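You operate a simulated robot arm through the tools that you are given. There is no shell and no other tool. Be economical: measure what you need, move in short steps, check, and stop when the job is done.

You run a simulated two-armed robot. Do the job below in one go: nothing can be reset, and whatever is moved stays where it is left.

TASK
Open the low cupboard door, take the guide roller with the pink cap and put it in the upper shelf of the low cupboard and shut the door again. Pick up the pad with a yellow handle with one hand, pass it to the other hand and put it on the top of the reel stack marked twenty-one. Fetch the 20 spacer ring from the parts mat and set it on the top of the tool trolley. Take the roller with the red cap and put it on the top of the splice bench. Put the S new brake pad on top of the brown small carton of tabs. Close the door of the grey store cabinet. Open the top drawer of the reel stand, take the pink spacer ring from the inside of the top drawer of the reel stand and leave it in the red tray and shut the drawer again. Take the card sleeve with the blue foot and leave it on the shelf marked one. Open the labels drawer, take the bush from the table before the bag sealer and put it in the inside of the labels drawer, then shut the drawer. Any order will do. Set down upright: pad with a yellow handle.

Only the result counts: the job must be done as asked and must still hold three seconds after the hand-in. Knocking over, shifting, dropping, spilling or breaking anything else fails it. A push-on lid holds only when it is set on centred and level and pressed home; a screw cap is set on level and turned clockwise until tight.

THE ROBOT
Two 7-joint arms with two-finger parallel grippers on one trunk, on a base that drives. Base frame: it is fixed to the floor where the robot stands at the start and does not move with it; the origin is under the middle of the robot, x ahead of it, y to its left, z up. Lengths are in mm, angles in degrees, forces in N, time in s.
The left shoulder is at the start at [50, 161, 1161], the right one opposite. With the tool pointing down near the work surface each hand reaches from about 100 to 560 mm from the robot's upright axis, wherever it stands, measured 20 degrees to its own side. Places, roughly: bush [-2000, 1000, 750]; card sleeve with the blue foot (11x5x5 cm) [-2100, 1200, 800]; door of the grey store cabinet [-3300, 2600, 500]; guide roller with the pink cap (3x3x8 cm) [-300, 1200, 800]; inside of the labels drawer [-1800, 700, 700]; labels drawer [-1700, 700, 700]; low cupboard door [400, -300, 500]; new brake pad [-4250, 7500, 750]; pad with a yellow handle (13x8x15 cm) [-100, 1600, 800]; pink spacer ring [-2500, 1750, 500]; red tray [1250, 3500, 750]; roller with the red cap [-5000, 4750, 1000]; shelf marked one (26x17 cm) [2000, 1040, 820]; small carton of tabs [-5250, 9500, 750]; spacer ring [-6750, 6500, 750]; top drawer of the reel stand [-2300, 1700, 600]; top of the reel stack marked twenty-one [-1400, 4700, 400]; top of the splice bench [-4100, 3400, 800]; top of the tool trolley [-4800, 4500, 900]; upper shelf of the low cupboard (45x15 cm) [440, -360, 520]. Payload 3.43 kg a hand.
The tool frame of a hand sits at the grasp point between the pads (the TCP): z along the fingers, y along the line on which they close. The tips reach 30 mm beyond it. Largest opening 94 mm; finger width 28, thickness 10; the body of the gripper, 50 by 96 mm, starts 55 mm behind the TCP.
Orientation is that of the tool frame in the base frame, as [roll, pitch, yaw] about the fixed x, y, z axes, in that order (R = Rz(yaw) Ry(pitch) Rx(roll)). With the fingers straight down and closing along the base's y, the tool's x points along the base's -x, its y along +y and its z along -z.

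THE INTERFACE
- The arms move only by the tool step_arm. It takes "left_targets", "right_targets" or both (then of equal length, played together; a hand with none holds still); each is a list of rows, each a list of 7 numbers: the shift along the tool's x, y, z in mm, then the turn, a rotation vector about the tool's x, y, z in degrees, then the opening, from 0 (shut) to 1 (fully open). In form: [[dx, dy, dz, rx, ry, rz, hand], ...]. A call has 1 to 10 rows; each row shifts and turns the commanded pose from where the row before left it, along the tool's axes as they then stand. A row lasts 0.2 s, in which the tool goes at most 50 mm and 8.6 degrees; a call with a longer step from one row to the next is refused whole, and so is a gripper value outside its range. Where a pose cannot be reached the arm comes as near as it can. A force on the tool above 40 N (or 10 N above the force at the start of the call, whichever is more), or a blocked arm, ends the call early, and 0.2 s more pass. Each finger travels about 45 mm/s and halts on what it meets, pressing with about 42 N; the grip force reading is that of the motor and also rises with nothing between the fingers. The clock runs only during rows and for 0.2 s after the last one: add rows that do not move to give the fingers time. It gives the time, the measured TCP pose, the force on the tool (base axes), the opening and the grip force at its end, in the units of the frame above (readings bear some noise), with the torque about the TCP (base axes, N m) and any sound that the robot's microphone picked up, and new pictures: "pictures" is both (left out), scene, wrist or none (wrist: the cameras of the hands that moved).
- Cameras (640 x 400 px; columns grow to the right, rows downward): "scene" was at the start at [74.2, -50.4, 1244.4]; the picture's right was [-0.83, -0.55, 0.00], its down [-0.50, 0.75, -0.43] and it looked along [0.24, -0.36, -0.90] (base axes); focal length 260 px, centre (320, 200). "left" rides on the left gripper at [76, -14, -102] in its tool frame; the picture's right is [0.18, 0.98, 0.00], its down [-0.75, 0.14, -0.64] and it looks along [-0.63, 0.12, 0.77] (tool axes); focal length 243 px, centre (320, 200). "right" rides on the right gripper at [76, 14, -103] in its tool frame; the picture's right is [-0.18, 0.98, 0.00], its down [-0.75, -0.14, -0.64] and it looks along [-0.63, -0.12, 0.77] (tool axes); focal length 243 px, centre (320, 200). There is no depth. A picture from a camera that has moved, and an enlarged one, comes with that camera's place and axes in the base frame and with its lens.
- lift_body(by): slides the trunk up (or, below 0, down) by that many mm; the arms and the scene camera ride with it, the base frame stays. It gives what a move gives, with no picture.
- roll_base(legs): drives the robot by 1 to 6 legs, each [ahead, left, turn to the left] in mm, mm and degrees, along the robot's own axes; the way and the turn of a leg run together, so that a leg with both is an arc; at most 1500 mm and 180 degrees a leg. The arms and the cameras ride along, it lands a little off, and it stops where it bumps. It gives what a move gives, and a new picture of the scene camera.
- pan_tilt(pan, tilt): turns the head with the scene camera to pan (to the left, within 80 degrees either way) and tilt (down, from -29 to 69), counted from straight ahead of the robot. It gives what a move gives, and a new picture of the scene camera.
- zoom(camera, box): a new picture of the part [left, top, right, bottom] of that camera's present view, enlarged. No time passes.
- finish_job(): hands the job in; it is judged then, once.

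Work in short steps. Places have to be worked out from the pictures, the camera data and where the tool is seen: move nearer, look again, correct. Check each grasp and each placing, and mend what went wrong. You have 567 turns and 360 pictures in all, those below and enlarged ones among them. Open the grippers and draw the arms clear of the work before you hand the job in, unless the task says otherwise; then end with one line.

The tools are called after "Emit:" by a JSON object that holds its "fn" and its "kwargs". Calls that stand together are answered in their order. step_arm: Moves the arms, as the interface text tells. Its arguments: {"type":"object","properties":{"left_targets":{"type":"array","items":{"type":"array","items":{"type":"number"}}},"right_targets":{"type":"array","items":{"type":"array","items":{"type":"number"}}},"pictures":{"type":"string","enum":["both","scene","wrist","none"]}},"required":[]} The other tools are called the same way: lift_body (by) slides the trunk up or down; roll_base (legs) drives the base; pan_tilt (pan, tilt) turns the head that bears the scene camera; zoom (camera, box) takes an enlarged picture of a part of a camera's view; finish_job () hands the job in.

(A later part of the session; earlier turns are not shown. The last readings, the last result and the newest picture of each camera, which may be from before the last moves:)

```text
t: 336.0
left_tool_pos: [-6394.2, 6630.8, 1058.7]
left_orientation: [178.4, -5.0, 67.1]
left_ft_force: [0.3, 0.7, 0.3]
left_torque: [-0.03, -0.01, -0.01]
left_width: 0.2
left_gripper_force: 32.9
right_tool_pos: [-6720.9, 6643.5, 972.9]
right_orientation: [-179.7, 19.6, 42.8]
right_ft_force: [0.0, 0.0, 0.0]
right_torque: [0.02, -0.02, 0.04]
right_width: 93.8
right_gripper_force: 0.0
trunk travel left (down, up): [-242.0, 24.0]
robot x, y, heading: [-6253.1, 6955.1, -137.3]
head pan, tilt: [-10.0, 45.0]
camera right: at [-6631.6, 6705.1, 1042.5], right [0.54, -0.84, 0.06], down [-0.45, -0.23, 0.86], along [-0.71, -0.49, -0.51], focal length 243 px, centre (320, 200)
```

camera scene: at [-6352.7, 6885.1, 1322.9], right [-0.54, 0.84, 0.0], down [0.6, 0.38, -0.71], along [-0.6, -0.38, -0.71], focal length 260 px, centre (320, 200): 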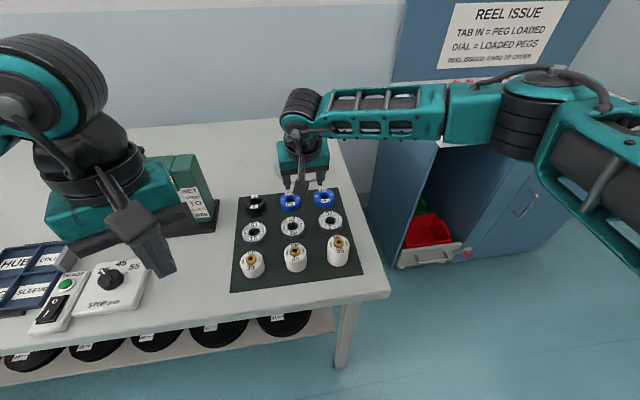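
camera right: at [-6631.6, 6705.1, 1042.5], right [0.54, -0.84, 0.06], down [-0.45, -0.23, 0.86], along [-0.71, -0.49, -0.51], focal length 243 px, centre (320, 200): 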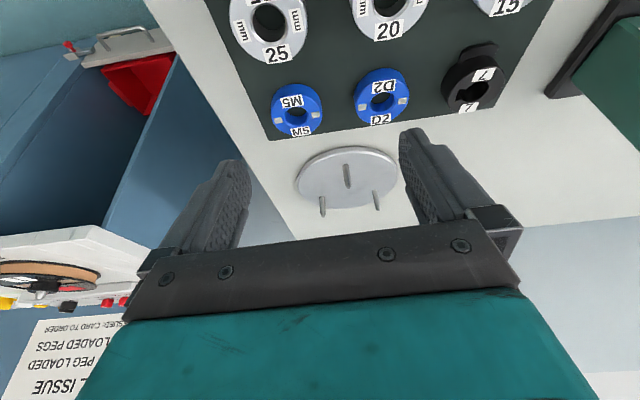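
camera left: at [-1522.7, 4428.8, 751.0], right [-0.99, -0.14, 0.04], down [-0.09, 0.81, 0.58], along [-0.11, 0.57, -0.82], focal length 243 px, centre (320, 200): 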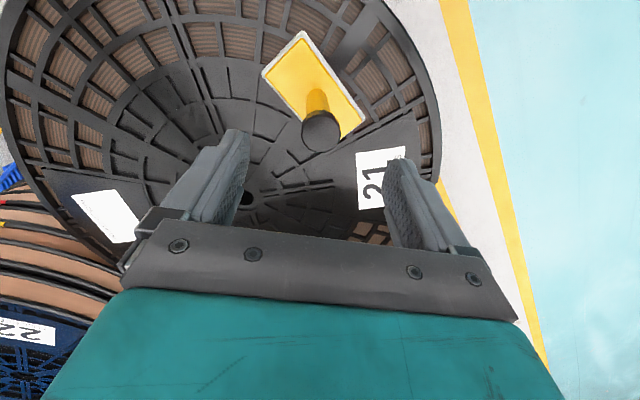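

Ring 20 is the middle grey one: at about (-6669,6604), top z≈812. I reduce tilt and move to hover above it.

Emit:
{"fn": "step_arm", "kwargs": {"right_targets": [[0, 0, 0, 0, 4.7, 0, 0.85], [0, 0, 0, 0, 4.7, 0, 0.85], [9, 21, 33, 0, 0, 0, 0.85], [9, 21, 33, 0, 0, 0, 0.85], [9, 21, 33, 0, 0, 0, 0.85]], "pictures": "wrist"}}

```text
t: 337.2
left_tool_pos: [-6393.5, 6629.2, 1058.7]
left_orientation: [178.5, -5.0, 67.0]
left_ft_force: [-0.4, -0.9, 0.9]
left_torque: [-0.02, 0.02, -0.01]
left_width: 0.0
left_gripper_force: 33.1
right_tool_pos: [-6670.8, 6601.1, 869.4]
right_orientation: [-179.6, 10.3, 42.8]
right_ft_force: [0.3, -0.1, -0.2]
right_torque: [-0.02, -0.03, 0.02]
right_width: 80.1
right_gripper_force: 0.0
trunk travel left (down, up): [-242.0, 24.0]
robot x, y, heading: [-6255.6, 6953.4, -137.5]
head pan, tilt: [-10.0, 45.0]
camera right: at [-6592.0, 6653.6, 956.5], right [0.53, -0.84, 0.03], down [-0.55, -0.32, 0.77], along [-0.64, -0.43, -0.64], focal length 243 px, centre (320, 200)
```

right: 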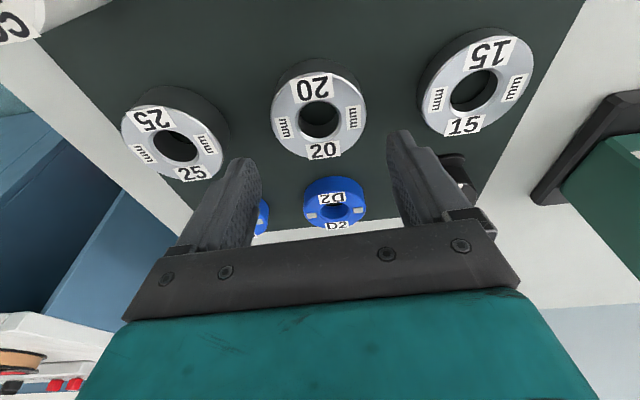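

Ring 20 is centred between the fingers. I descend 43 mm.

Emit:
{"fn": "step_arm", "kwargs": {"right_targets": [[4, 1.1, 14, 0, 0, 0, 0.85], [4, 1.1, 14, 0, 0, 0, 0.85], [4, 1.1, 13, 0, 0, 0, 0.85]], "pictures": "wrist"}}

```text
t: 338.2
left_tool_pos: [-6392.7, 6633.3, 1061.2]
left_orientation: [178.5, -4.9, 67.1]
left_ft_force: [0.2, -0.3, -0.7]
left_torque: [0.0, -0.04, -0.03]
left_width: 0.0
left_gripper_force: 32.9
right_tool_pos: [-6667.0, 6601.4, 836.3]
right_orientation: [-180.0, 10.8, 42.8]
right_ft_force: [6.3, 13.5, 20.9]
right_torque: [0.53, -0.34, 0.15]
right_width: 76.7
right_gripper_force: 0.0
trunk travel left (down, up): [-242.0, 24.0]
robot x, y, heading: [-6251.5, 6955.8, -137.2]
head pan, tilt: [-10.0, 45.0]
stopped in row 3 (right hand): the force on the tool passed its limit (the readings are from after the stop); the commanded pose is now the measured one
camera right: at [-6586.0, 6654.9, 920.9], right [0.54, -0.84, 0.03], down [-0.55, -0.32, 0.77], along [-0.64, -0.43, -0.63], focal length 243 px, centre (320, 200)
```

right: 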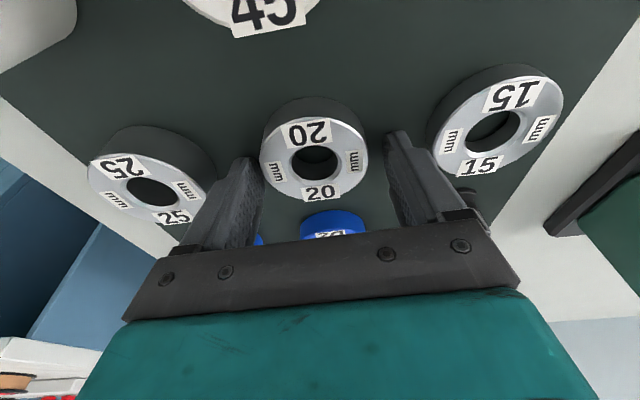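

The tips reached the mat (z≈803). I raise 3 mm, move back 12 mm to centre on the ring, and close.

Emit:
{"fn": "step_arm", "kwargs": {"right_targets": [[11.3, 0, -5, 0, 0, 0, 0.85], [0, 0, 0, 0, 0, 0, 0.6], [0, 0, 0, 0, 0, 0, 0.3], [0, 0, 0, 0, 0, 0, 0.3], [0, 0, 0, 0, 0, 0, 0.3]], "pictures": "wrist"}}

```text
t: 339.4
left_tool_pos: [-6394.7, 6630.7, 1059.5]
left_orientation: [178.5, -5.0, 67.1]
left_ft_force: [-1.0, 0.2, -0.1]
left_torque: [0.01, 0.02, -0.01]
left_width: 0.0
left_gripper_force: 32.5
right_tool_pos: [-6657.7, 6608.3, 836.0]
right_orientation: [-180.0, 10.8, 42.8]
right_ft_force: [-0.5, -2.0, 6.9]
right_torque: [-0.23, -0.26, -0.1]
right_width: 58.7
right_gripper_force: 41.8
trunk travel left (down, up): [-242.0, 24.0]
robot x, y, heading: [-6254.3, 6954.4, -137.4]
head pan, tilt: [-10.0, 45.0]
camera right: at [-6578.5, 6661.2, 921.0], right [0.54, -0.84, 0.03], down [-0.55, -0.32, 0.77], along [-0.64, -0.43, -0.64], focal length 243 px, centre (320, 200)
```

right: 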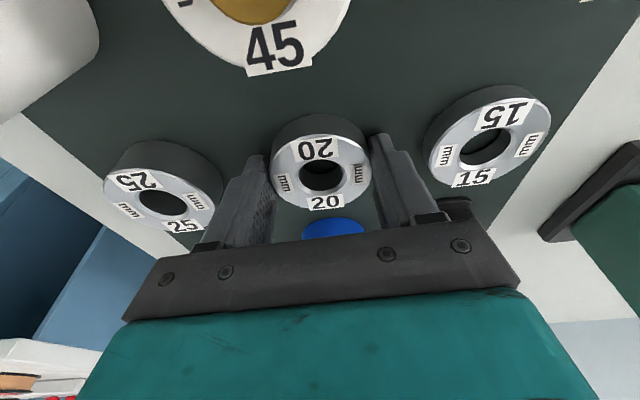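

Gripped at 58.7 mm. I lift it 140 mm.

Emit:
{"fn": "step_arm", "kwargs": {"right_targets": [[-4, 0, -20, 0, 0, 0, 0.3], [-7, 0, -39, 0, 0, 0, 0.3], [-7, 0, -39, 0, 0, 0, 0.3], [-7, 0, -39, 0, 0, 0, 0.3]], "pictures": "wrist"}}

```text
t: 340.4
left_tool_pos: [-6395.2, 6631.4, 1060.5]
left_orientation: [178.5, -4.9, 67.1]
left_ft_force: [0.6, -0.2, 0.4]
left_torque: [-0.01, 0.05, 0.0]
left_width: 0.0
left_gripper_force: 32.6
right_tool_pos: [-6658.5, 6609.6, 973.6]
right_orientation: [-179.9, 10.7, 42.8]
right_ft_force: [-0.1, 0.1, -1.2]
right_torque: [0.01, 0.0, 0.0]
right_width: 58.4
right_gripper_force: 41.9
trunk travel left (down, up): [-242.0, 24.0]
robot x, y, heading: [-6255.0, 6959.5, -137.5]
head pan, tilt: [-10.0, 45.0]
camera right: at [-6577.7, 6661.8, 1058.4], right [0.53, -0.84, 0.03], down [-0.55, -0.32, 0.77], along [-0.64, -0.43, -0.64], focal length 243 px, centre (320, 200)
```

right: 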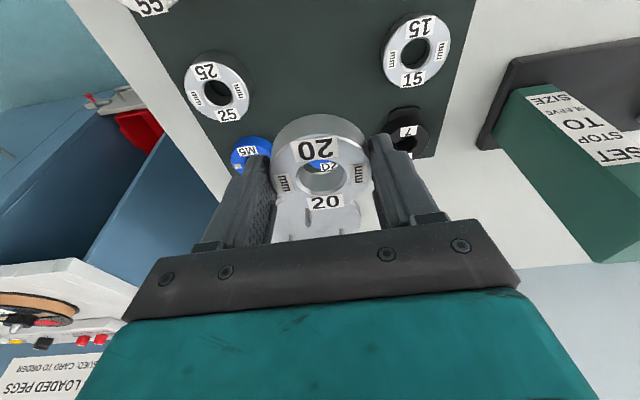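

Ring 20 held. I back out and strafe 2.8 m along the aisle to the blue tool trolley.

Emit:
{"fn": "roll_base", "kwargs": {"legs": [[-500, 0, 0], [0, 1350, 0], [0, 1350, 0]]}}

Emit:
{"fn": "pan_tilt", "kwargs": {"pan": 0, "tilt": 25}}

```text
t: 356.1
left_tool_pos: [-4179.6, 4973.7, 1058.3]
left_orientation: [178.5, -5.1, 67.7]
left_ft_force: [0.0, -1.6, -0.5]
left_torque: [0.02, 0.05, 0.0]
left_width: 0.0
left_gripper_force: 32.9
right_tool_pos: [-4443.5, 4949.2, 971.3]
right_orientation: [-179.9, 10.6, 43.3]
right_ft_force: [-0.5, 0.6, -1.1]
right_torque: [0.02, -0.05, 0.0]
right_width: 58.5
right_gripper_force: 41.5
trunk travel left (down, up): [-242.0, 24.0]
robot x, y, heading: [-4047.2, 5299.5, -137.1]
head pan, tilt: [-10.0, 45.0]
camera scene: at [-4140.2, 5228.4, 1322.8], right [-0.54, 0.84, 0.0], down [0.59, 0.39, -0.71], along [-0.59, -0.38, -0.71], focal length 260 px, centre (320, 200)
```

scene: 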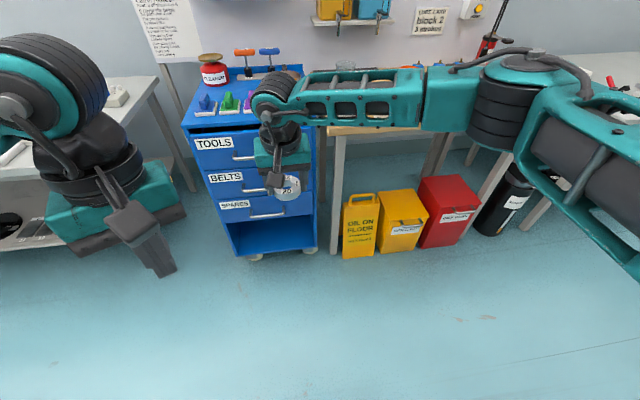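

```text
t: 356.9
left_tool_pos: [-4178.9, 4974.6, 1059.3]
left_orientation: [178.5, -5.1, 67.6]
left_ft_force: [0.1, 0.2, 0.1]
left_torque: [-0.02, 0.0, -0.01]
left_width: 0.0
left_gripper_force: 32.8
right_tool_pos: [-4442.2, 4949.7, 972.2]
right_orientation: [-179.9, 10.8, 43.3]
right_ft_force: [0.3, -0.5, -1.2]
right_torque: [0.02, 0.0, -0.04]
right_width: 58.6
right_gripper_force: 42.1
trunk travel left (down, up): [-242.0, 24.0]
robot x, y, heading: [-4040.5, 5297.4, -137.1]
head pan, tilt: [0.0, 25.0]
camera scene: at [-4139.5, 5210.0, 1353.3], right [-0.68, 0.73, 0.0], down [0.31, 0.29, -0.91], along [-0.66, -0.62, -0.42], focal length 260 px, centre (320, 200)
```

scene: 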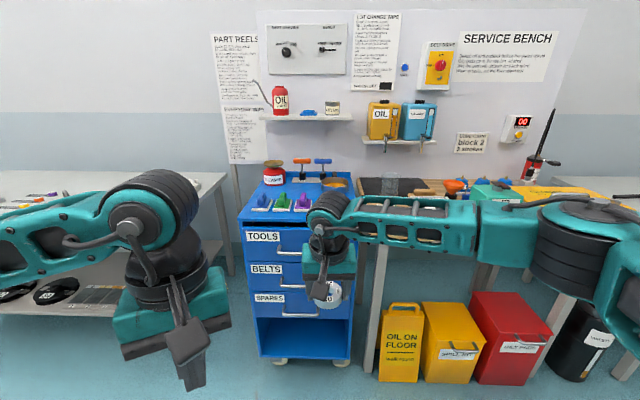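

I zoom on the trolley top and the service bench.

Emit:
{"fn": "zoom", "kwargs": {"camera": "scene", "box": [230, 130, 430, 255]}}

Emit:
{"fn": "zoom", "kwargs": {"camera": "scene", "box": [340, 80, 580, 230]}}

```text
3.20 times, centred on (330, 192) of scene
camera zoom: at [-4139.5, 5210.0, 1353.3], right [-0.68, 0.73, 0.0], down [0.31, 0.29, -0.91], along [-0.66, -0.62, -0.42], focal length 832 px, centre (288, 224)
```

zoom: 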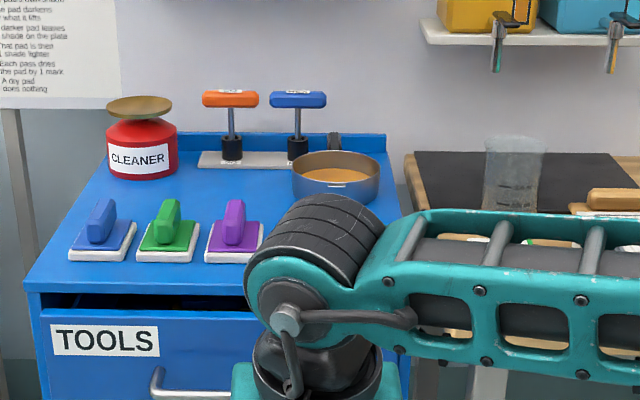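

```text
2.67 times, centred on (460, 155) of scene
camera zoom: at [-4139.5, 5210.0, 1353.3], right [-0.68, 0.73, 0.0], down [0.31, 0.29, -0.91], along [-0.66, -0.62, -0.42], focal length 694 px, centre (-53, 320)
```

zoom: 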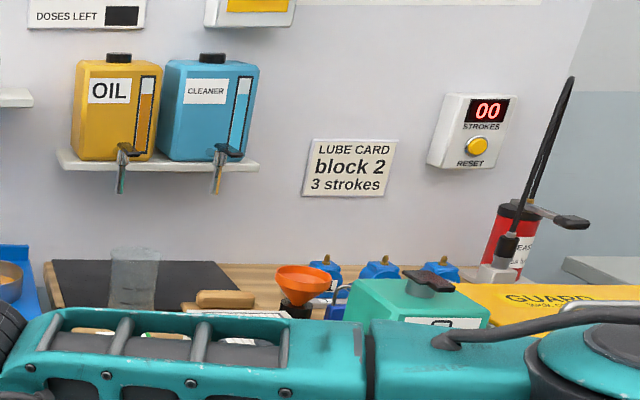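

I roll forward 400 mm, and look down on the trolley top.

Emit:
{"fn": "roll_base", "kwargs": {"legs": [[400, 0, 0]]}}

Emit:
{"fn": "pan_tilt", "kwargs": {"pan": 5, "tilt": 40}}

```text
t: 359.4
left_tool_pos: [-4473.7, 4699.3, 1060.1]
left_orientation: [178.6, -5.1, 67.7]
left_ft_force: [-0.5, -0.5, -0.8]
left_torque: [0.0, 0.0, 0.01]
left_width: 0.1
left_gripper_force: 33.1
right_tool_pos: [-4737.0, 4674.2, 971.7]
right_orientation: [-179.9, 10.8, 43.3]
right_ft_force: [0.6, 0.4, -0.9]
right_torque: [0.0, -0.02, -0.01]
right_width: 58.7
right_gripper_force: 42.3
trunk travel left (down, up): [-242.0, 24.0]
robot x, y, heading: [-4337.3, 5026.2, -137.0]
head pan, tilt: [0.0, 25.0]
camera scene: at [-4434.3, 4935.0, 1353.3], right [-0.68, 0.73, 0.0], down [0.31, 0.29, -0.91], along [-0.66, -0.62, -0.42], focal length 260 px, centre (320, 200)
```

scene: 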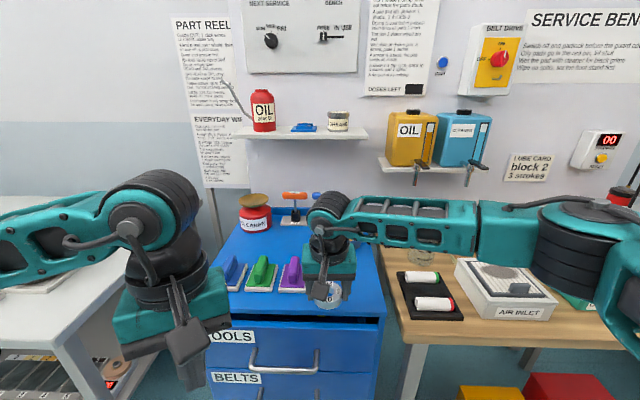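

```text
t: 360.2
left_tool_pos: [-4472.4, 4699.0, 1059.4]
left_orientation: [178.5, -5.1, 67.7]
left_ft_force: [-0.7, -0.6, 1.6]
left_torque: [0.0, -0.02, -0.03]
left_width: 0.0
left_gripper_force: 32.4
right_tool_pos: [-4736.4, 4675.0, 973.2]
right_orientation: [-179.9, 10.7, 43.3]
right_ft_force: [0.0, 0.3, -0.8]
right_torque: [-0.01, -0.01, -0.01]
right_width: 58.9
right_gripper_force: 41.8
trunk travel left (down, up): [-242.0, 24.0]
robot x, y, heading: [-4336.6, 5025.0, -137.1]
head pan, tilt: [5.0, 40.0]
camera scene: at [-4423.5, 4935.0, 1330.1], right [-0.74, 0.67, 0.0], down [0.43, 0.48, -0.77], along [-0.51, -0.57, -0.64], focal length 260 px, centre (320, 200)
```

scene: 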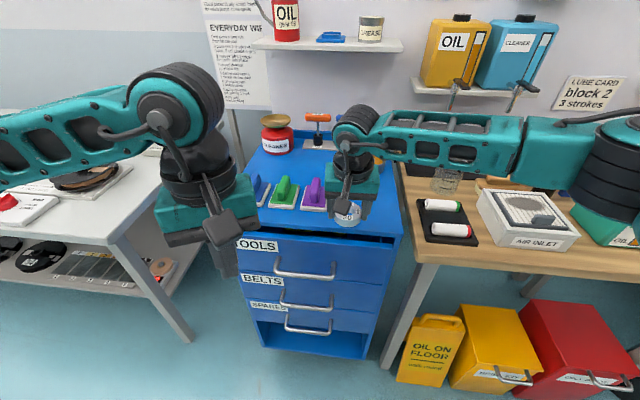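

I see two rollers on a black holder (green- and red-capped) on the service bench. Now a wrist view over the trolley top's right part.

Emit:
{"fn": "step_arm", "kwargs": {"right_targets": [[-3, 0, -15, 0, 0, 0, 0.3]], "pictures": "wrist"}}

```text
t: 360.6
left_tool_pos: [-4473.5, 4699.5, 1060.6]
left_orientation: [178.5, -5.1, 67.6]
left_ft_force: [0.4, 0.4, 0.5]
left_torque: [-0.01, 0.0, 0.01]
left_width: 0.0
left_gripper_force: 33.0
right_tool_pos: [-4737.1, 4674.8, 987.9]
right_orientation: [-180.0, 10.7, 43.2]
right_ft_force: [-0.8, -0.2, -1.8]
right_torque: [0.03, 0.03, -0.02]
right_width: 58.4
right_gripper_force: 42.3
trunk travel left (down, up): [-242.0, 24.0]
robot x, y, heading: [-4338.6, 5022.7, -137.1]
head pan, tilt: [5.0, 40.0]
camera right: at [-4657.8, 4727.8, 1074.4], right [0.54, -0.84, 0.03], down [-0.55, -0.32, 0.77], along [-0.64, -0.44, -0.64], focal length 243 px, centre (320, 200)
```

right: 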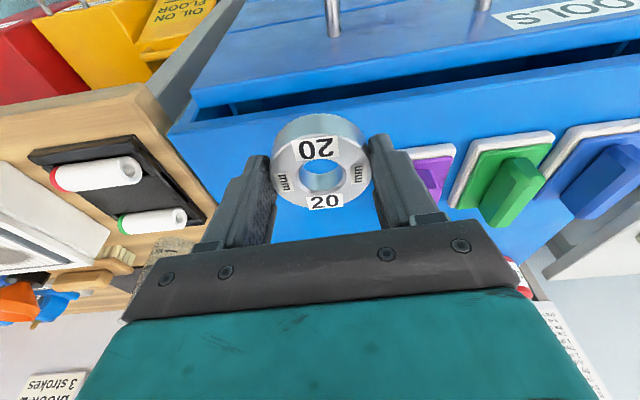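

The front-right part of the trolley top is free. I roll 80 mm forward, shift the hand slightly right, and lower.

Emit:
{"fn": "roll_base", "kwargs": {"legs": [[80, 0, 0]]}}

Emit:
{"fn": "step_arm", "kwargs": {"right_targets": [[0, -15, 0, 0, 0, 0, 0.3], [4, 0, 24, 0, 0, 0, 0.3]], "pictures": "wrist"}}

```text
t: 361.6
left_tool_pos: [-4532.0, 4644.1, 1059.0]
left_orientation: [178.5, -5.1, 67.7]
left_ft_force: [-0.4, -0.2, 0.2]
left_torque: [-0.01, -0.04, 0.03]
left_width: 0.0
left_gripper_force: 33.1
right_tool_pos: [-4795.3, 4618.9, 986.4]
right_orientation: [-179.9, 10.7, 43.4]
right_ft_force: [-0.3, -0.7, -1.1]
right_torque: [0.05, -0.02, -0.03]
right_width: 58.7
right_gripper_force: 41.8
trunk travel left (down, up): [-242.0, 24.0]
robot x, y, heading: [-4400.2, 4972.2, -136.9]
head pan, tilt: [5.0, 40.0]
camera scene: at [-4482.0, 4880.2, 1329.9], right [-0.74, 0.67, 0.0], down [0.43, 0.48, -0.77], along [-0.51, -0.57, -0.64], focal length 260 px, centre (320, 200)
```

scene: 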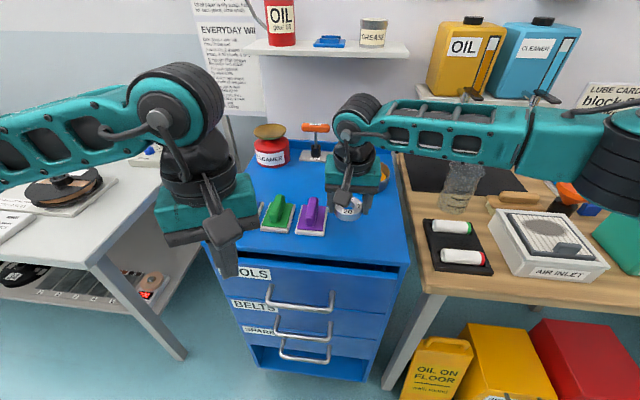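

```text
t: 362.2
left_tool_pos: [-4532.5, 4646.3, 1058.5]
left_orientation: [178.5, -5.0, 67.7]
left_ft_force: [0.7, -0.6, -0.7]
left_torque: [0.02, 0.01, 0.0]
left_width: 0.0
left_gripper_force: 33.0
right_tool_pos: [-4804.7, 4629.9, 963.0]
right_orientation: [-179.9, 10.7, 43.3]
right_ft_force: [0.9, 0.5, -1.7]
right_torque: [0.0, -0.03, -0.01]
right_width: 58.7
right_gripper_force: 42.3
trunk travel left (down, up): [-242.0, 24.0]
robot x, y, heading: [-4393.4, 4968.5, -137.1]
head pan, tilt: [5.0, 40.0]
camera right: at [-4726.1, 4684.2, 1049.8], right [0.54, -0.84, 0.03], down [-0.55, -0.32, 0.77], along [-0.64, -0.44, -0.64], focal length 243 px, centre (320, 200)
```

right: 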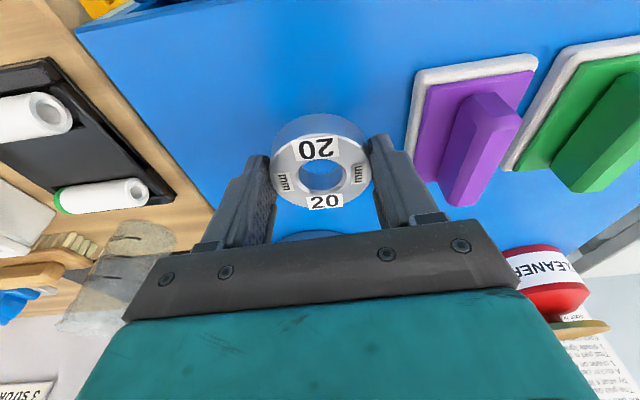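

Clear area below. I lower in steps until contact.

Emit:
{"fn": "step_arm", "kwargs": {"right_targets": [[3, 0, 15, 0, 0, 0, 0.3], [2, 0, 10, 0, 0, 0, 0.3], [1.2, 0, 6, 0, 0, 0, 0.3], [1, 0, 5, 0, 0, 0, 0.3], [1, 0, 5, 0, 0, 0, 0.3], [1, 0, 5, 0, 0, 0, 0.3], [1, 0, 5, 0, 0, 0, 0.3]], "pictures": "wrist"}}

```text
t: 363.4
left_tool_pos: [-4532.2, 4646.2, 1060.1]
left_orientation: [178.7, -5.1, 67.6]
left_ft_force: [-0.6, -0.7, 0.2]
left_torque: [0.0, -0.03, -0.03]
left_width: 0.2
left_gripper_force: 33.1
right_tool_pos: [-4806.8, 4627.3, 932.3]
right_orientation: [179.9, 11.5, 43.3]
right_ft_force: [1.9, 4.2, 14.5]
right_torque: [0.53, 0.03, -0.14]
right_width: 58.7
right_gripper_force: 41.9
trunk travel left (down, up): [-242.0, 24.0]
robot x, y, heading: [-4394.1, 4969.5, -137.1]
head pan, tilt: [5.0, 40.0]
stopped in row 5 (right hand): the force on the tool passed its limit (the readings are from after the stop); the commanded pose is now the measured one
camera right: at [-4726.9, 4682.6, 1017.5], right [0.54, -0.84, 0.04], down [-0.54, -0.32, 0.78], along [-0.64, -0.44, -0.63], focal length 243 px, centre (320, 200)
```

right: 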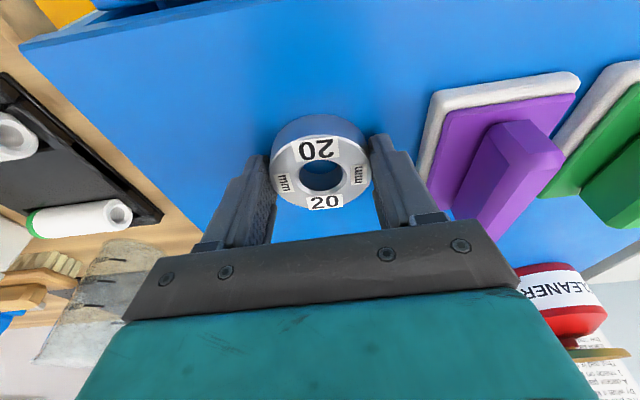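

Contact on the trolley top (z≈899). I release slightly and lift off.

Emit:
{"fn": "step_arm", "kwargs": {"right_targets": [[-0.5, 0, -2, 0, 0, 0, 0.3], [0, 0, 0, 0, 0, 0, 0.72], [0, 0, 0, 0, 0, 0, 0.75], [-2, 0, -15, 0, 0, 0, 0.75], [-5, 0, -35, 0, 0, 0, 0.75], [-6, 0, -38, 0, 0, 0, 0.75]], "pictures": "wrist"}}

```text
t: 364.8
left_tool_pos: [-4530.6, 4645.9, 1059.7]
left_orientation: [178.5, -5.0, 67.6]
left_ft_force: [-0.2, 0.3, 0.3]
left_torque: [0.01, -0.02, -0.03]
left_width: 0.1
left_gripper_force: 32.5
right_tool_pos: [-4802.6, 4632.1, 1019.7]
right_orientation: [180.0, 11.3, 43.3]
right_ft_force: [-0.6, -0.3, 1.0]
right_torque: [0.02, 0.0, -0.02]
right_width: 70.3
right_gripper_force: 0.0
trunk travel left (down, up): [-242.0, 24.0]
robot x, y, heading: [-4398.7, 4967.5, -136.9]
head pan, tilt: [5.0, 40.0]
camera right: at [-4723.3, 4686.4, 1105.7], right [0.54, -0.84, 0.04], down [-0.54, -0.32, 0.78], along [-0.64, -0.44, -0.63], focal length 243 px, centre (320, 200)
```

right: 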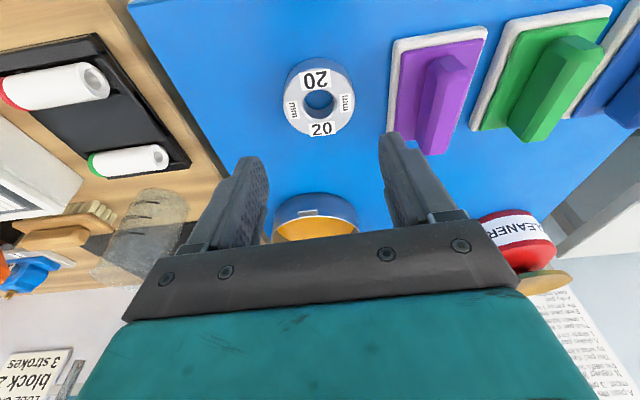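

Ring 20 stands on the trolley. The red-capped roller lies at about (-4945,4826,872), its axis crosswise. I move the right hand above it and start rotating it 90° about the vertical.

Emit:
{"fn": "step_arm", "kwargs": {"right_targets": [[5, -40, 0, 0, 0, 0, 0.75], [5, -40, 0, 0, 0, 0, 0.75], [5, -40, 0, 0, 0, 0, 0.75], [5, -40, 0, 0, 0, 0, 0.75], [5, -40, 0, 0, 0, 0, 0.75], [3, -39, 0, 0, 0, 0, 0.75], [0, 0, 0, 0, 0, -8.5, 0.75], [0, 0, 0, 0, 0, -8.5, 0.75], [0, 0, 0, 0, 0, -8.5, 0.75], [0, 0, 0, 0, 0, -8.5, 0.75]], "pictures": "wrist"}}

```text
t: 367.0
left_tool_pos: [-4531.6, 4646.1, 1060.1]
left_orientation: [178.5, -5.0, 67.6]
left_ft_force: [-0.2, 0.3, 0.4]
left_torque: [-0.02, 0.02, 0.02]
left_width: 0.1
left_gripper_force: 32.7
right_tool_pos: [-4946.6, 4824.1, 1015.2]
right_orientation: [-173.6, 9.3, 77.9]
right_ft_force: [1.2, 0.0, -0.8]
right_torque: [0.02, 0.01, 0.0]
right_width: 70.3
right_gripper_force: 0.0
trunk travel left (down, up): [-242.0, 24.0]
robot x, y, heading: [-4396.1, 4969.0, -137.0]
head pan, tilt: [5.0, 40.0]
camera right: at [-4902.7, 4908.2, 1100.8], right [0.91, -0.4, -0.08], down [-0.2, -0.61, 0.77], along [-0.35, -0.69, -0.64], focal length 243 px, centre (320, 200)
```

right: 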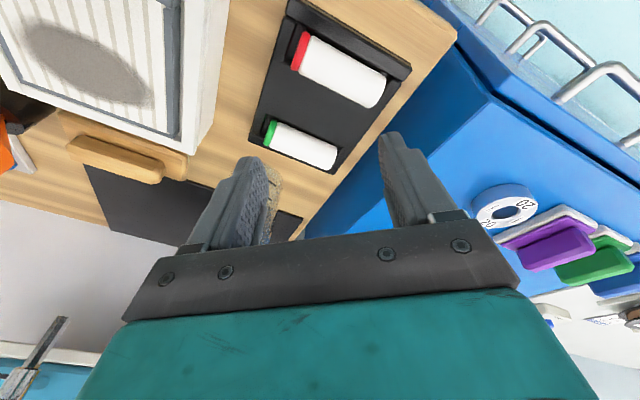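

Rotation goes the right way; I continue about 65° more.

Emit:
{"fn": "step_arm", "kwargs": {"right_targets": [[0, 0, 0, 0, 0, -8.5, 0.75], [0, 0, 0, 0, 0, -8.5, 0.75], [0, 0, 0, 0, 0, -8.5, 0.75], [0, 0, 0, 0, 0, -8.5, 0.75], [0, 0, 0, 0, 0, -8.5, 0.75], [0, 0, 0, 0, 0, -8.5, 0.75], [0, 0, 0, 0, 0, -8.5, 0.75], [0, 0, 0, 0, 0, -4, 0.75]], "pictures": "wrist"}}

```text
t: 368.8
left_tool_pos: [-4531.6, 4645.4, 1059.8]
left_orientation: [178.4, -5.1, 67.6]
left_ft_force: [0.3, 0.5, -0.3]
left_torque: [0.02, -0.03, -0.01]
left_width: 0.1
left_gripper_force: 32.6
right_tool_pos: [-4936.5, 4835.8, 1023.2]
right_orientation: [-171.3, 8.9, 85.1]
right_ft_force: [0.1, 0.2, -0.4]
right_torque: [0.04, 0.01, 0.0]
right_width: 70.8
right_gripper_force: 0.1
right hand out of reach, approached as far as the arm can: row 1, 2, 3, 4, 5, 6, 7, 8
trunk travel left (down, up): [-242.0, 24.0]
robot x, y, heading: [-4397.0, 4967.6, -137.0]
head pan, tilt: [5.0, 40.0]
camera right: at [-4898.7, 4923.3, 1107.1], right [0.95, -0.29, -0.12], down [-0.1, -0.64, 0.77], along [-0.29, -0.72, -0.63], focal length 243 px, centre (320, 200)
```

right: 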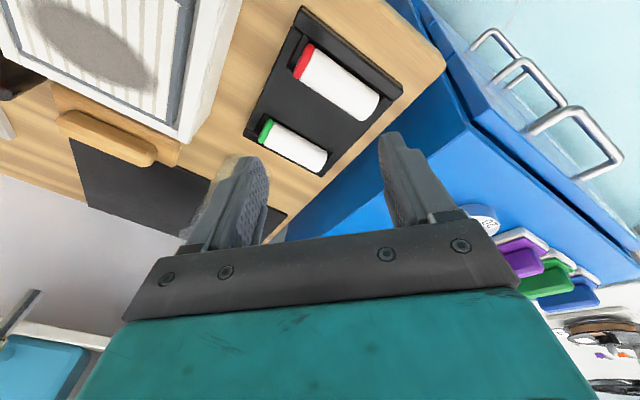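

The wrist limit is reached at about 42° yaw. I reposition the base instead: back off, shift right 500 and turn left 48°, so the hand can align with the roller.

Emit:
{"fn": "roll_base", "kwargs": {"legs": [[-250, 0, 0], [0, -500, 0], [0, 0, 48], [0, -180, 0], [150, 0, 0]]}}

Emit:
{"fn": "step_arm", "kwargs": {"right_targets": [[0, 0, 0, 0, 0, 0, 0.75]], "pictures": "wrist"}}

```text
t: 377.5
left_tool_pos: [-4584.4, 5038.6, 1060.0]
left_orientation: [178.4, -5.1, 115.9]
left_ft_force: [-0.7, -0.9, -0.3]
left_torque: [-0.02, -0.01, 0.01]
left_width: 0.1
left_gripper_force: 33.5
right_tool_pos: [-4994.6, 4862.0, 1022.2]
right_orientation: [-171.3, 9.0, 133.4]
right_ft_force: [-0.7, -0.4, -0.8]
right_torque: [0.01, 0.01, 0.02]
right_width: 70.4
right_gripper_force: 0.1
trunk travel left (down, up): [-242.0, 24.0]
robot x, y, heading: [-4739.6, 5360.4, -88.7]
head pan, tilt: [5.0, 40.0]
camera scene: at [-4724.9, 5232.5, 1330.0], right [-0.99, -0.11, 0.0], down [-0.07, 0.64, -0.77], along [0.08, -0.76, -0.64], focal length 260 px, centre (320, 200)
```

scene: 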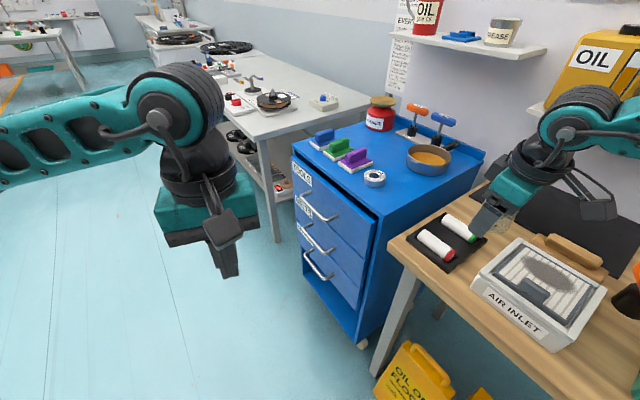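

```text
t: 377.9
left_tool_pos: [-4583.5, 5039.9, 1059.4]
left_orientation: [178.5, -5.1, 116.0]
left_ft_force: [0.5, -0.2, -0.3]
left_torque: [0.01, 0.0, 0.02]
left_width: 0.0
left_gripper_force: 33.4
right_tool_pos: [-4994.6, 4862.4, 1022.1]
right_orientation: [-171.3, 9.0, 133.4]
right_ft_force: [0.4, 0.1, 0.3]
right_torque: [0.02, -0.01, -0.03]
right_width: 70.4
right_gripper_force: 0.1
trunk travel left (down, up): [-242.0, 24.0]
robot x, y, heading: [-4736.5, 5355.2, -88.6]
head pan, tilt: [5.0, 40.0]
camera right: at [-5034.8, 4949.0, 1107.0], right [0.85, 0.52, -0.12], down [0.41, -0.5, 0.77], along [0.34, -0.7, -0.63], focal length 243 px, centre (320, 200)
```

right: 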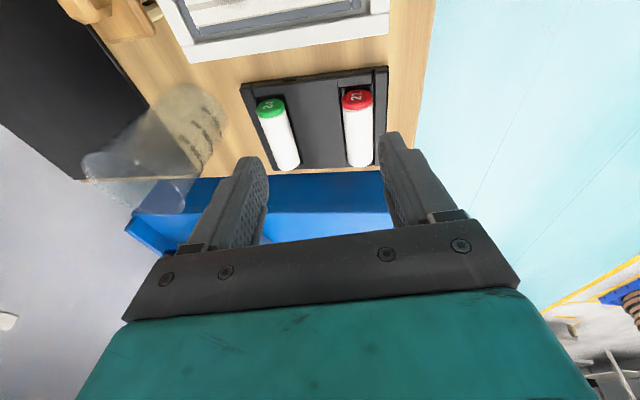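

The roller is now aligned with the fingers. I level the hand and move above it.

Emit:
{"fn": "step_arm", "kwargs": {"right_targets": [[0, 0, 0, -8, 0, 0, 0.75], [-21, 4, 22, 0, 0, 0, 0.75], [-21, 4, 22, 0, 0, 0, 0.75], [-18, 3, 25, 0, 0, 0, 0.75]], "pictures": "wrist"}}

```text
t: 378.9
left_tool_pos: [-4583.5, 5038.1, 1060.0]
left_orientation: [178.5, -5.1, 115.9]
left_ft_force: [-0.3, 0.0, 0.7]
left_torque: [-0.03, 0.03, 0.0]
left_width: 0.2
left_gripper_force: 33.2
right_tool_pos: [-4935.3, 4882.4, 946.5]
right_orientation: [-179.3, 9.0, 133.4]
right_ft_force: [0.2, 0.3, -0.9]
right_torque: [-0.01, 0.0, -0.01]
right_width: 70.5
right_gripper_force: 0.1
right hand out of reach, approached as far as the arm can: row 1
trunk travel left (down, up): [-242.0, 24.0]
robot x, y, heading: [-4733.2, 5359.9, -88.7]
head pan, tilt: [5.0, 40.0]
camera right: at [-4985.3, 4959.5, 1034.6], right [0.84, 0.54, 0.02], down [0.35, -0.56, 0.75], along [0.42, -0.63, -0.66], focal length 243 px, centre (320, 200)
```

right: 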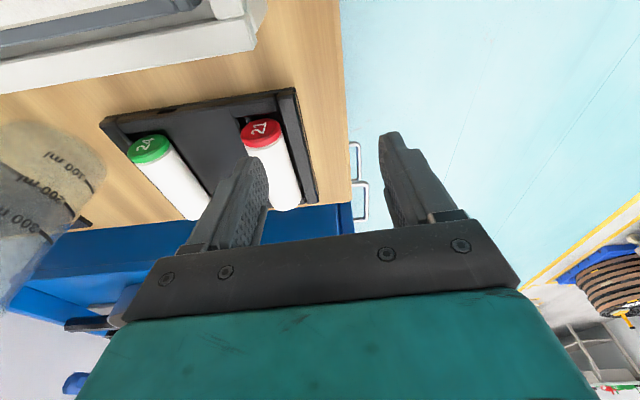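

I shift 46 mm sideways and 39 mm forward to come over the red roller.

Emit:
{"fn": "step_arm", "kwargs": {"right_targets": [[-19, -23, 3, 0, 0, 0, 0.75], [-19, -23, 3, 0, 0, 0, 0.75]], "pictures": "both"}}

```text
t: 379.5
left_tool_pos: [-4583.9, 5038.8, 1059.8]
left_orientation: [178.6, -5.1, 115.9]
left_ft_force: [-0.7, -0.3, 0.8]
left_torque: [0.0, -0.04, -0.01]
left_width: 0.0
left_gripper_force: 32.8
right_tool_pos: [-4939.7, 4854.2, 946.8]
right_orientation: [-179.3, 9.1, 133.3]
right_ft_force: [-1.5, -0.2, -0.2]
right_torque: [-0.01, 0.03, -0.01]
right_width: 70.6
right_gripper_force: 0.0
right hand out of reach, approached as far as the arm can: row 2
trunk travel left (down, up): [-242.0, 24.0]
robot x, y, heading: [-4737.7, 5355.5, -88.8]
head pan, tilt: [5.0, 40.0]
camera scene: at [-4725.6, 5233.5, 1330.1], right [-0.99, -0.11, 0.0], down [-0.07, 0.64, -0.77], along [0.08, -0.76, -0.64], focal length 260 px, centre (320, 200)
camera right: at [-4990.2, 4930.7, 1035.7], right [0.84, 0.54, 0.02], down [0.34, -0.56, 0.75], along [0.42, -0.63, -0.66], focal length 243 px, centre (320, 200)
```

scene: 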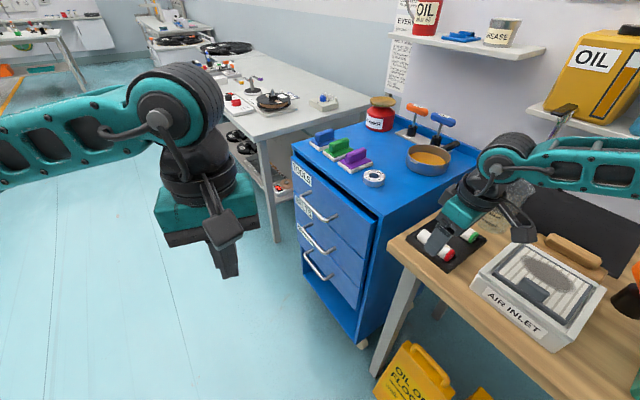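
right: 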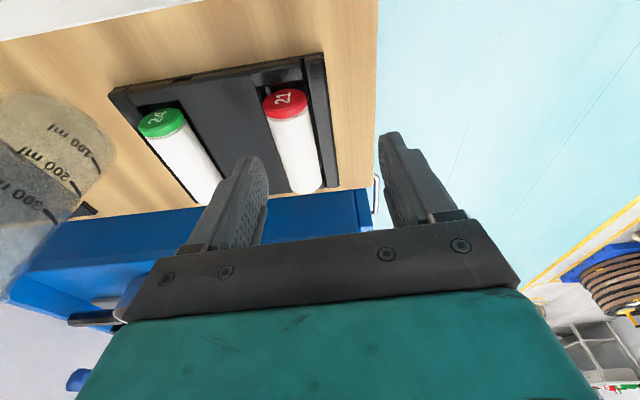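

Almost there; I roll the base 30 mm forward, then check.

Emit:
{"fn": "roll_base", "kwargs": {"legs": [[30, 0, 0]]}}

Emit:
{"fn": "step_arm", "kwargs": {"right_targets": [[1, 0, 12, 0, 0, 0, 0.65]], "pictures": "wrist"}}

```text
t: 380.3
left_tool_pos: [-4582.8, 5007.9, 1059.5]
left_orientation: [178.5, -5.1, 115.8]
left_ft_force: [-0.3, 0.0, 0.2]
left_torque: [0.01, 0.0, -0.02]
left_width: 0.0
left_gripper_force: 32.8
right_tool_pos: [-4939.2, 4823.9, 946.6]
right_orientation: [-179.3, 9.0, 133.2]
right_ft_force: [0.2, 0.1, -0.3]
right_torque: [0.04, 0.01, -0.03]
right_width: 70.8
right_gripper_force: 0.0
trunk travel left (down, up): [-242.0, 24.0]
robot x, y, heading: [-4735.7, 5328.7, -88.8]
head pan, tilt: [5.0, 40.0]
camera scene: at [-4724.3, 5202.2, 1329.9], right [-0.99, -0.11, 0.0], down [-0.07, 0.64, -0.77], along [0.08, -0.76, -0.64], focal length 260 px, centre (320, 200)
```

scene: 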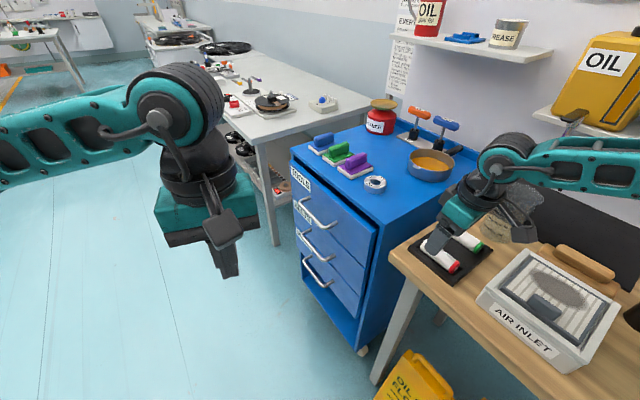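

```text
t: 380.7
left_tool_pos: [-4582.6, 5007.7, 1060.6]
left_orientation: [178.4, -5.1, 115.9]
left_ft_force: [0.5, 0.1, -0.2]
left_torque: [-0.03, 0.04, 0.02]
left_width: 0.0
left_gripper_force: 33.2
right_tool_pos: [-4937.3, 4823.1, 934.9]
right_orientation: [-179.3, 9.0, 133.3]
right_ft_force: [-0.8, -0.3, 0.7]
right_torque: [0.01, 0.0, 0.04]
right_width: 60.9
right_gripper_force: 0.0
trunk travel left (down, up): [-242.0, 24.0]
robot x, y, heading: [-4733.7, 5324.9, -88.6]
head pan, tilt: [5.0, 40.0]
camera right: at [-4988.7, 4899.8, 1023.9], right [0.84, 0.54, 0.02], down [0.34, -0.56, 0.75], along [0.42, -0.63, -0.66], focal length 243 px, centre (320, 200)
```

right: 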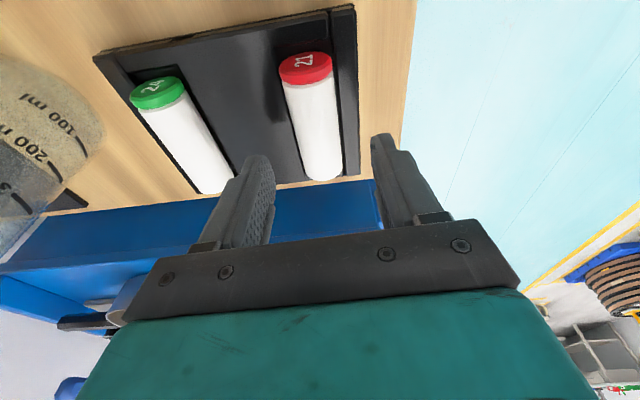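

Roller centre is slightly behind; I correct and go down to z≈902 so the tips stay above the holder's rim.

Emit:
{"fn": "step_arm", "kwargs": {"right_targets": [[5.3, -0.7, 11, 0, 0, 0, 0.6], [5.3, -0.7, 11, 0, 0, 0, 0.6], [5, -0.7, 9, 0, 0, 0, 0.6]], "pictures": "wrist"}}

```text
t: 381.5
left_tool_pos: [-4581.8, 5009.9, 1059.1]
left_orientation: [178.6, -5.0, 115.9]
left_ft_force: [-0.2, -0.3, 0.7]
left_torque: [-0.02, 0.0, -0.02]
left_width: 0.0
left_gripper_force: 33.6
right_tool_pos: [-4946.1, 4829.1, 905.1]
right_orientation: [-179.1, 9.5, 133.3]
right_ft_force: [-0.9, 1.2, 21.4]
right_torque: [0.63, -0.29, 0.16]
right_width: 55.8
right_gripper_force: 0.1
trunk travel left (down, up): [-242.0, 24.0]
robot x, y, heading: [-4736.7, 5326.9, -88.6]
head pan, tilt: [5.0, 40.0]
camera right: at [-4996.3, 4906.4, 994.1], right [0.84, 0.54, 0.01], down [0.34, -0.55, 0.76], along [0.42, -0.63, -0.65], focal length 243 px, centre (320, 200)
```

right: 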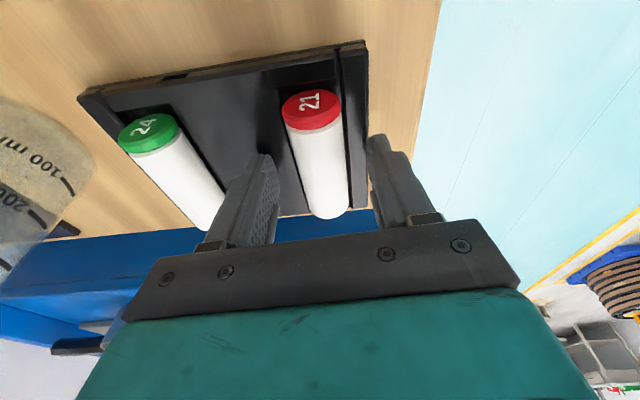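

Tips are at about the roller's mid-height (roller centre z≈886). I close now.

Emit:
{"fn": "step_arm", "kwargs": {"right_targets": [[-0.3, 0, -2, 0, 0, 0, 0.6], [0, 0, 0, 0, 0, 0, 0.3], [0, 0, 0, 0, 0, 0, 0], [0, 0, 0, 0, 0, 0, 0], [0, 0, 0, 0, 0, 0, 0]], "pictures": "wrist"}}

```text
t: 382.7
left_tool_pos: [-4582.4, 5011.9, 1060.5]
left_orientation: [178.7, -5.1, 115.9]
left_ft_force: [0.5, 0.9, 0.2]
left_torque: [0.02, 0.0, 0.03]
left_width: 0.2
left_gripper_force: 32.8
right_tool_pos: [-4947.2, 4829.9, 907.0]
right_orientation: [-178.9, 9.1, 133.2]
right_ft_force: [5.6, 4.4, 21.3]
right_torque: [0.55, -0.31, -0.1]
right_width: 28.2
right_gripper_force: 41.6
trunk travel left (down, up): [-242.0, 24.0]
robot x, y, heading: [-4734.0, 5329.7, -89.0]
head pan, tilt: [5.0, 40.0]
camera right: at [-4997.4, 4907.5, 994.4], right [0.84, 0.54, 0.01], down [0.35, -0.56, 0.76], along [0.41, -0.63, -0.66], focal length 243 px, centre (320, 200)
```

right: 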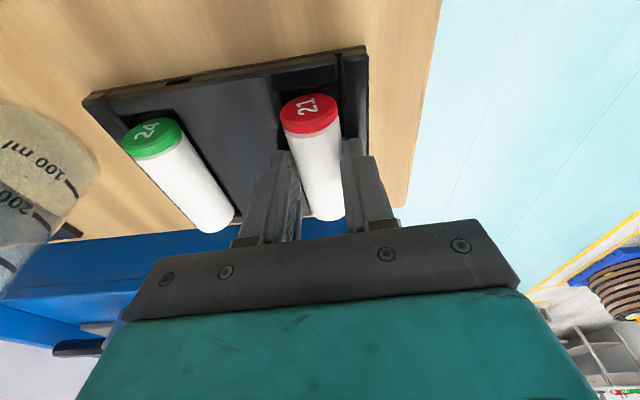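

Width 28 mm — might be above centre. I test by lifting 30 mm.

Emit:
{"fn": "step_arm", "kwargs": {"right_targets": [[-2, 0, -15, 0, 0, 0, 0], [-2, 0, -15, 0, 0, 0, 0]], "pictures": "wrist"}}

```text
t: 383.3
left_tool_pos: [-4582.5, 5009.3, 1058.7]
left_orientation: [178.5, -5.1, 115.9]
left_ft_force: [-0.2, 0.2, -0.2]
left_torque: [0.0, 0.01, -0.01]
left_width: 0.0
left_gripper_force: 33.7
right_tool_pos: [-4947.9, 4831.3, 934.1]
right_orientation: [-179.2, 8.8, 133.2]
right_ft_force: [-0.6, -1.3, -0.6]
right_torque: [0.03, 0.0, 0.02]
right_width: 28.5
right_gripper_force: 42.2
trunk travel left (down, up): [-242.0, 24.0]
robot x, y, heading: [-4735.2, 5327.7, -88.7]
head pan, tilt: [5.0, 40.0]
camera right: at [-4998.4, 4907.7, 1022.6], right [0.84, 0.54, 0.02], down [0.35, -0.56, 0.75], along [0.41, -0.63, -0.66], focal length 243 px, centre (320, 200)
```

right: 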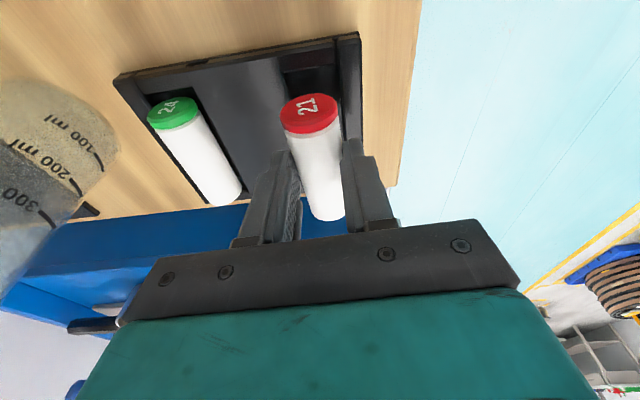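

The roller (28 mm) came along. I lift further, back off and travel to the splice bench.

Emit:
{"fn": "step_arm", "kwargs": {"right_targets": [[-6, 0, -39, 0, 0, 0, 0], [-6, 0, -39, 0, 0, 0, 0]], "pictures": "none"}}

Emit:
{"fn": "roll_base", "kwargs": {"legs": [[-350, 0, 0], [0, 0, -49], [0, 1000, 0], [0, 900, 0]]}}

Emit:
{"fn": "pan_tilt", "kwargs": {"pan": 0, "tilt": 25}}

```text
t: 383.9
left_tool_pos: [-4582.0, 5008.6, 1059.7]
left_orientation: [178.5, -5.1, 115.9]
left_ft_force: [-0.3, -0.2, -0.2]
left_torque: [0.01, 0.0, 0.0]
left_width: 0.0
left_gripper_force: 32.3
right_tool_pos: [-4945.9, 4831.0, 973.6]
right_orientation: [-179.2, 8.9, 133.2]
right_ft_force: [-0.6, -1.1, 0.7]
right_torque: [-0.01, 0.0, 0.01]
right_width: 28.1
right_gripper_force: 42.5
right hand out of reach, approached as far as the arm can: row 1, 2
trunk travel left (down, up): [-242.0, 24.0]
robot x, y, heading: [-4736.4, 5327.5, -88.7]
head pan, tilt: [5.0, 40.0]
```

```text
t: 397.4
left_tool_pos: [-3617.1, 3964.6, 1060.8]
left_orientation: [178.5, -5.1, 67.0]
left_ft_force: [-0.3, 0.1, 0.3]
left_torque: [-0.03, 0.0, 0.03]
left_width: 0.3
left_gripper_force: 32.9
right_tool_pos: [-3989.4, 4121.6, 974.1]
right_orientation: [-179.2, 9.0, 84.2]
right_ft_force: [0.3, 0.6, -1.2]
right_torque: [-0.01, 0.0, -0.01]
right_width: 28.2
right_gripper_force: 42.0
trunk travel left (down, up): [-242.0, 24.0]
robot x, y, heading: [-3475.4, 4287.9, -137.5]
head pan, tilt: [5.0, 40.0]
camera scene: at [-3563.2, 4198.7, 1330.1], right [-0.74, 0.68, 0.0], down [0.43, 0.47, -0.77], along [-0.52, -0.56, -0.64], focal length 260 px, centre (320, 200)
```

scene: 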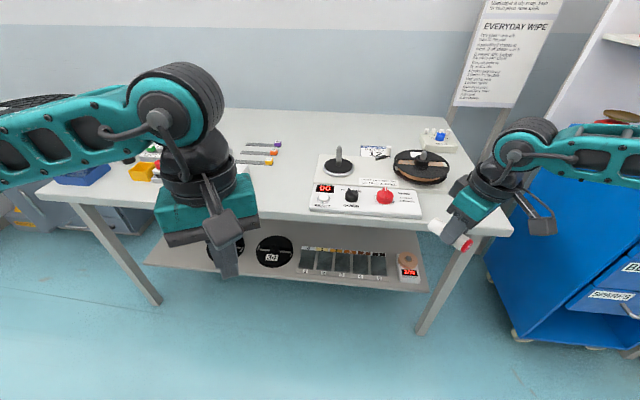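

```text
t: 398.2
left_tool_pos: [-3615.8, 3963.6, 1059.2]
left_orientation: [178.4, -5.2, 67.1]
left_ft_force: [-1.1, 0.1, 0.6]
left_torque: [-0.03, 0.0, 0.0]
left_width: 0.0
left_gripper_force: 33.1
right_tool_pos: [-3989.0, 4119.7, 974.1]
right_orientation: [-179.2, 8.9, 84.4]
right_ft_force: [0.7, -0.2, -0.7]
right_torque: [-0.02, -0.04, -0.01]
right_width: 28.1
right_gripper_force: 41.6
trunk travel left (down, up): [-242.0, 24.0]
robot x, y, heading: [-3479.9, 4288.6, -137.5]
head pan, tilt: [0.0, 25.0]
camera scene: at [-3573.9, 4199.3, 1353.3], right [-0.68, 0.74, 0.0], down [0.31, 0.29, -0.91], along [-0.67, -0.61, -0.42], focal length 260 px, centre (320, 200)
```

scene: 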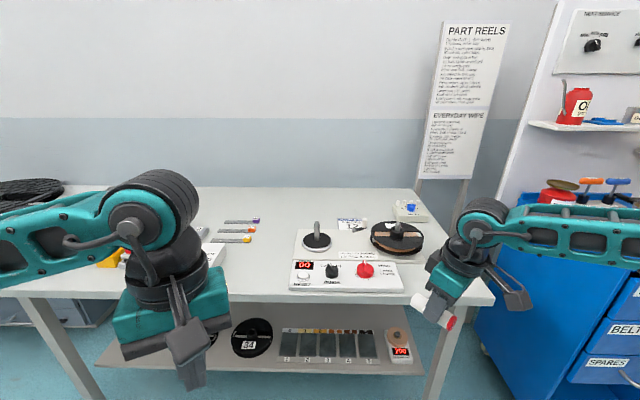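

This is the splice bench. To keep the roller from rolling I'll stand it upright, which needs a horizontal hand. I lower the trunk 120 and first square the yaw while moving forward.

Emit:
{"fn": "lift_body", "kwargs": {"by": -110}}

Emit:
{"fn": "step_arm", "kwargs": {"right_targets": [[-22, 0, 0, 1.25, 0, 7.9, 0], [-22, 0, 0, 1.25, 0, 7.9, 0], [-22, 0, 0, 1.25, 0, 7.9, 0], [-22, 0, 0, 1.25, 0, 7.9, 0], [0, 0, -10, 0, -8, 0, 0], [0, 0, -10, 0, -8, 0, 0], [0, 0, -10, 0, -8, 0, 0], [0, 0, -10, 0, -8, 0, 0], [0, 0, 0, 0, -8, 0, 0]], "pictures": "scene"}}

```text
t: 399.6
left_tool_pos: [-3614.8, 3963.5, 950.3]
left_orientation: [178.5, -5.0, 67.1]
left_ft_force: [-0.5, -0.2, -0.3]
left_torque: [-0.03, 0.0, -0.01]
left_width: 0.0
left_gripper_force: 33.3
right_tool_pos: [-3988.6, 4121.6, 863.7]
right_orientation: [-179.3, 9.0, 84.4]
right_ft_force: [-1.0, -0.3, -0.7]
right_torque: [-0.03, 0.0, 0.0]
right_width: 28.4
right_gripper_force: 42.3
trunk travel left (down, up): [-132.0, 134.0]
robot x, y, heading: [-3475.3, 4290.2, -137.7]
head pan, tilt: [0.0, 25.0]
```

```text
t: 401.6
left_tool_pos: [-3615.7, 3963.4, 949.6]
left_orientation: [178.4, -5.0, 67.1]
left_ft_force: [0.2, -0.2, -0.1]
left_torque: [0.01, -0.01, -0.01]
left_width: 0.0
left_gripper_force: 32.9
right_tool_pos: [-4005.5, 4049.7, 913.6]
right_orientation: [-179.1, 49.7, 53.0]
right_ft_force: [-0.6, -0.6, -0.4]
right_torque: [0.01, 0.02, 0.05]
right_width: 28.1
right_gripper_force: 42.6
trunk travel left (down, up): [-132.0, 134.0]
robot x, y, heading: [-3475.8, 4283.6, -137.8]
head pan, tilt: [0.0, 25.0]
camera scene: at [-3573.9, 4199.4, 1243.4], right [-0.68, 0.74, 0.0], down [0.31, 0.29, -0.91], along [-0.67, -0.61, -0.42], focal length 260 px, centre (320, 200)
```

scene: 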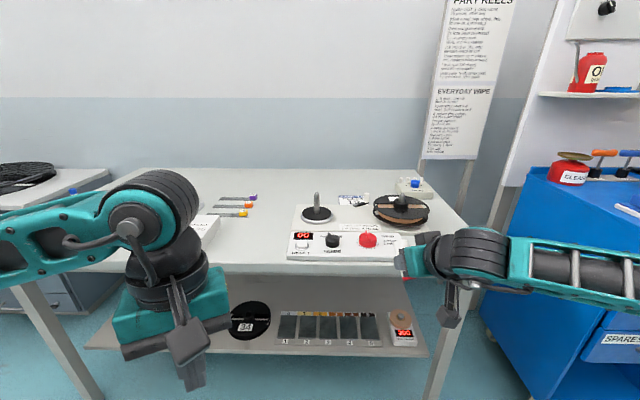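

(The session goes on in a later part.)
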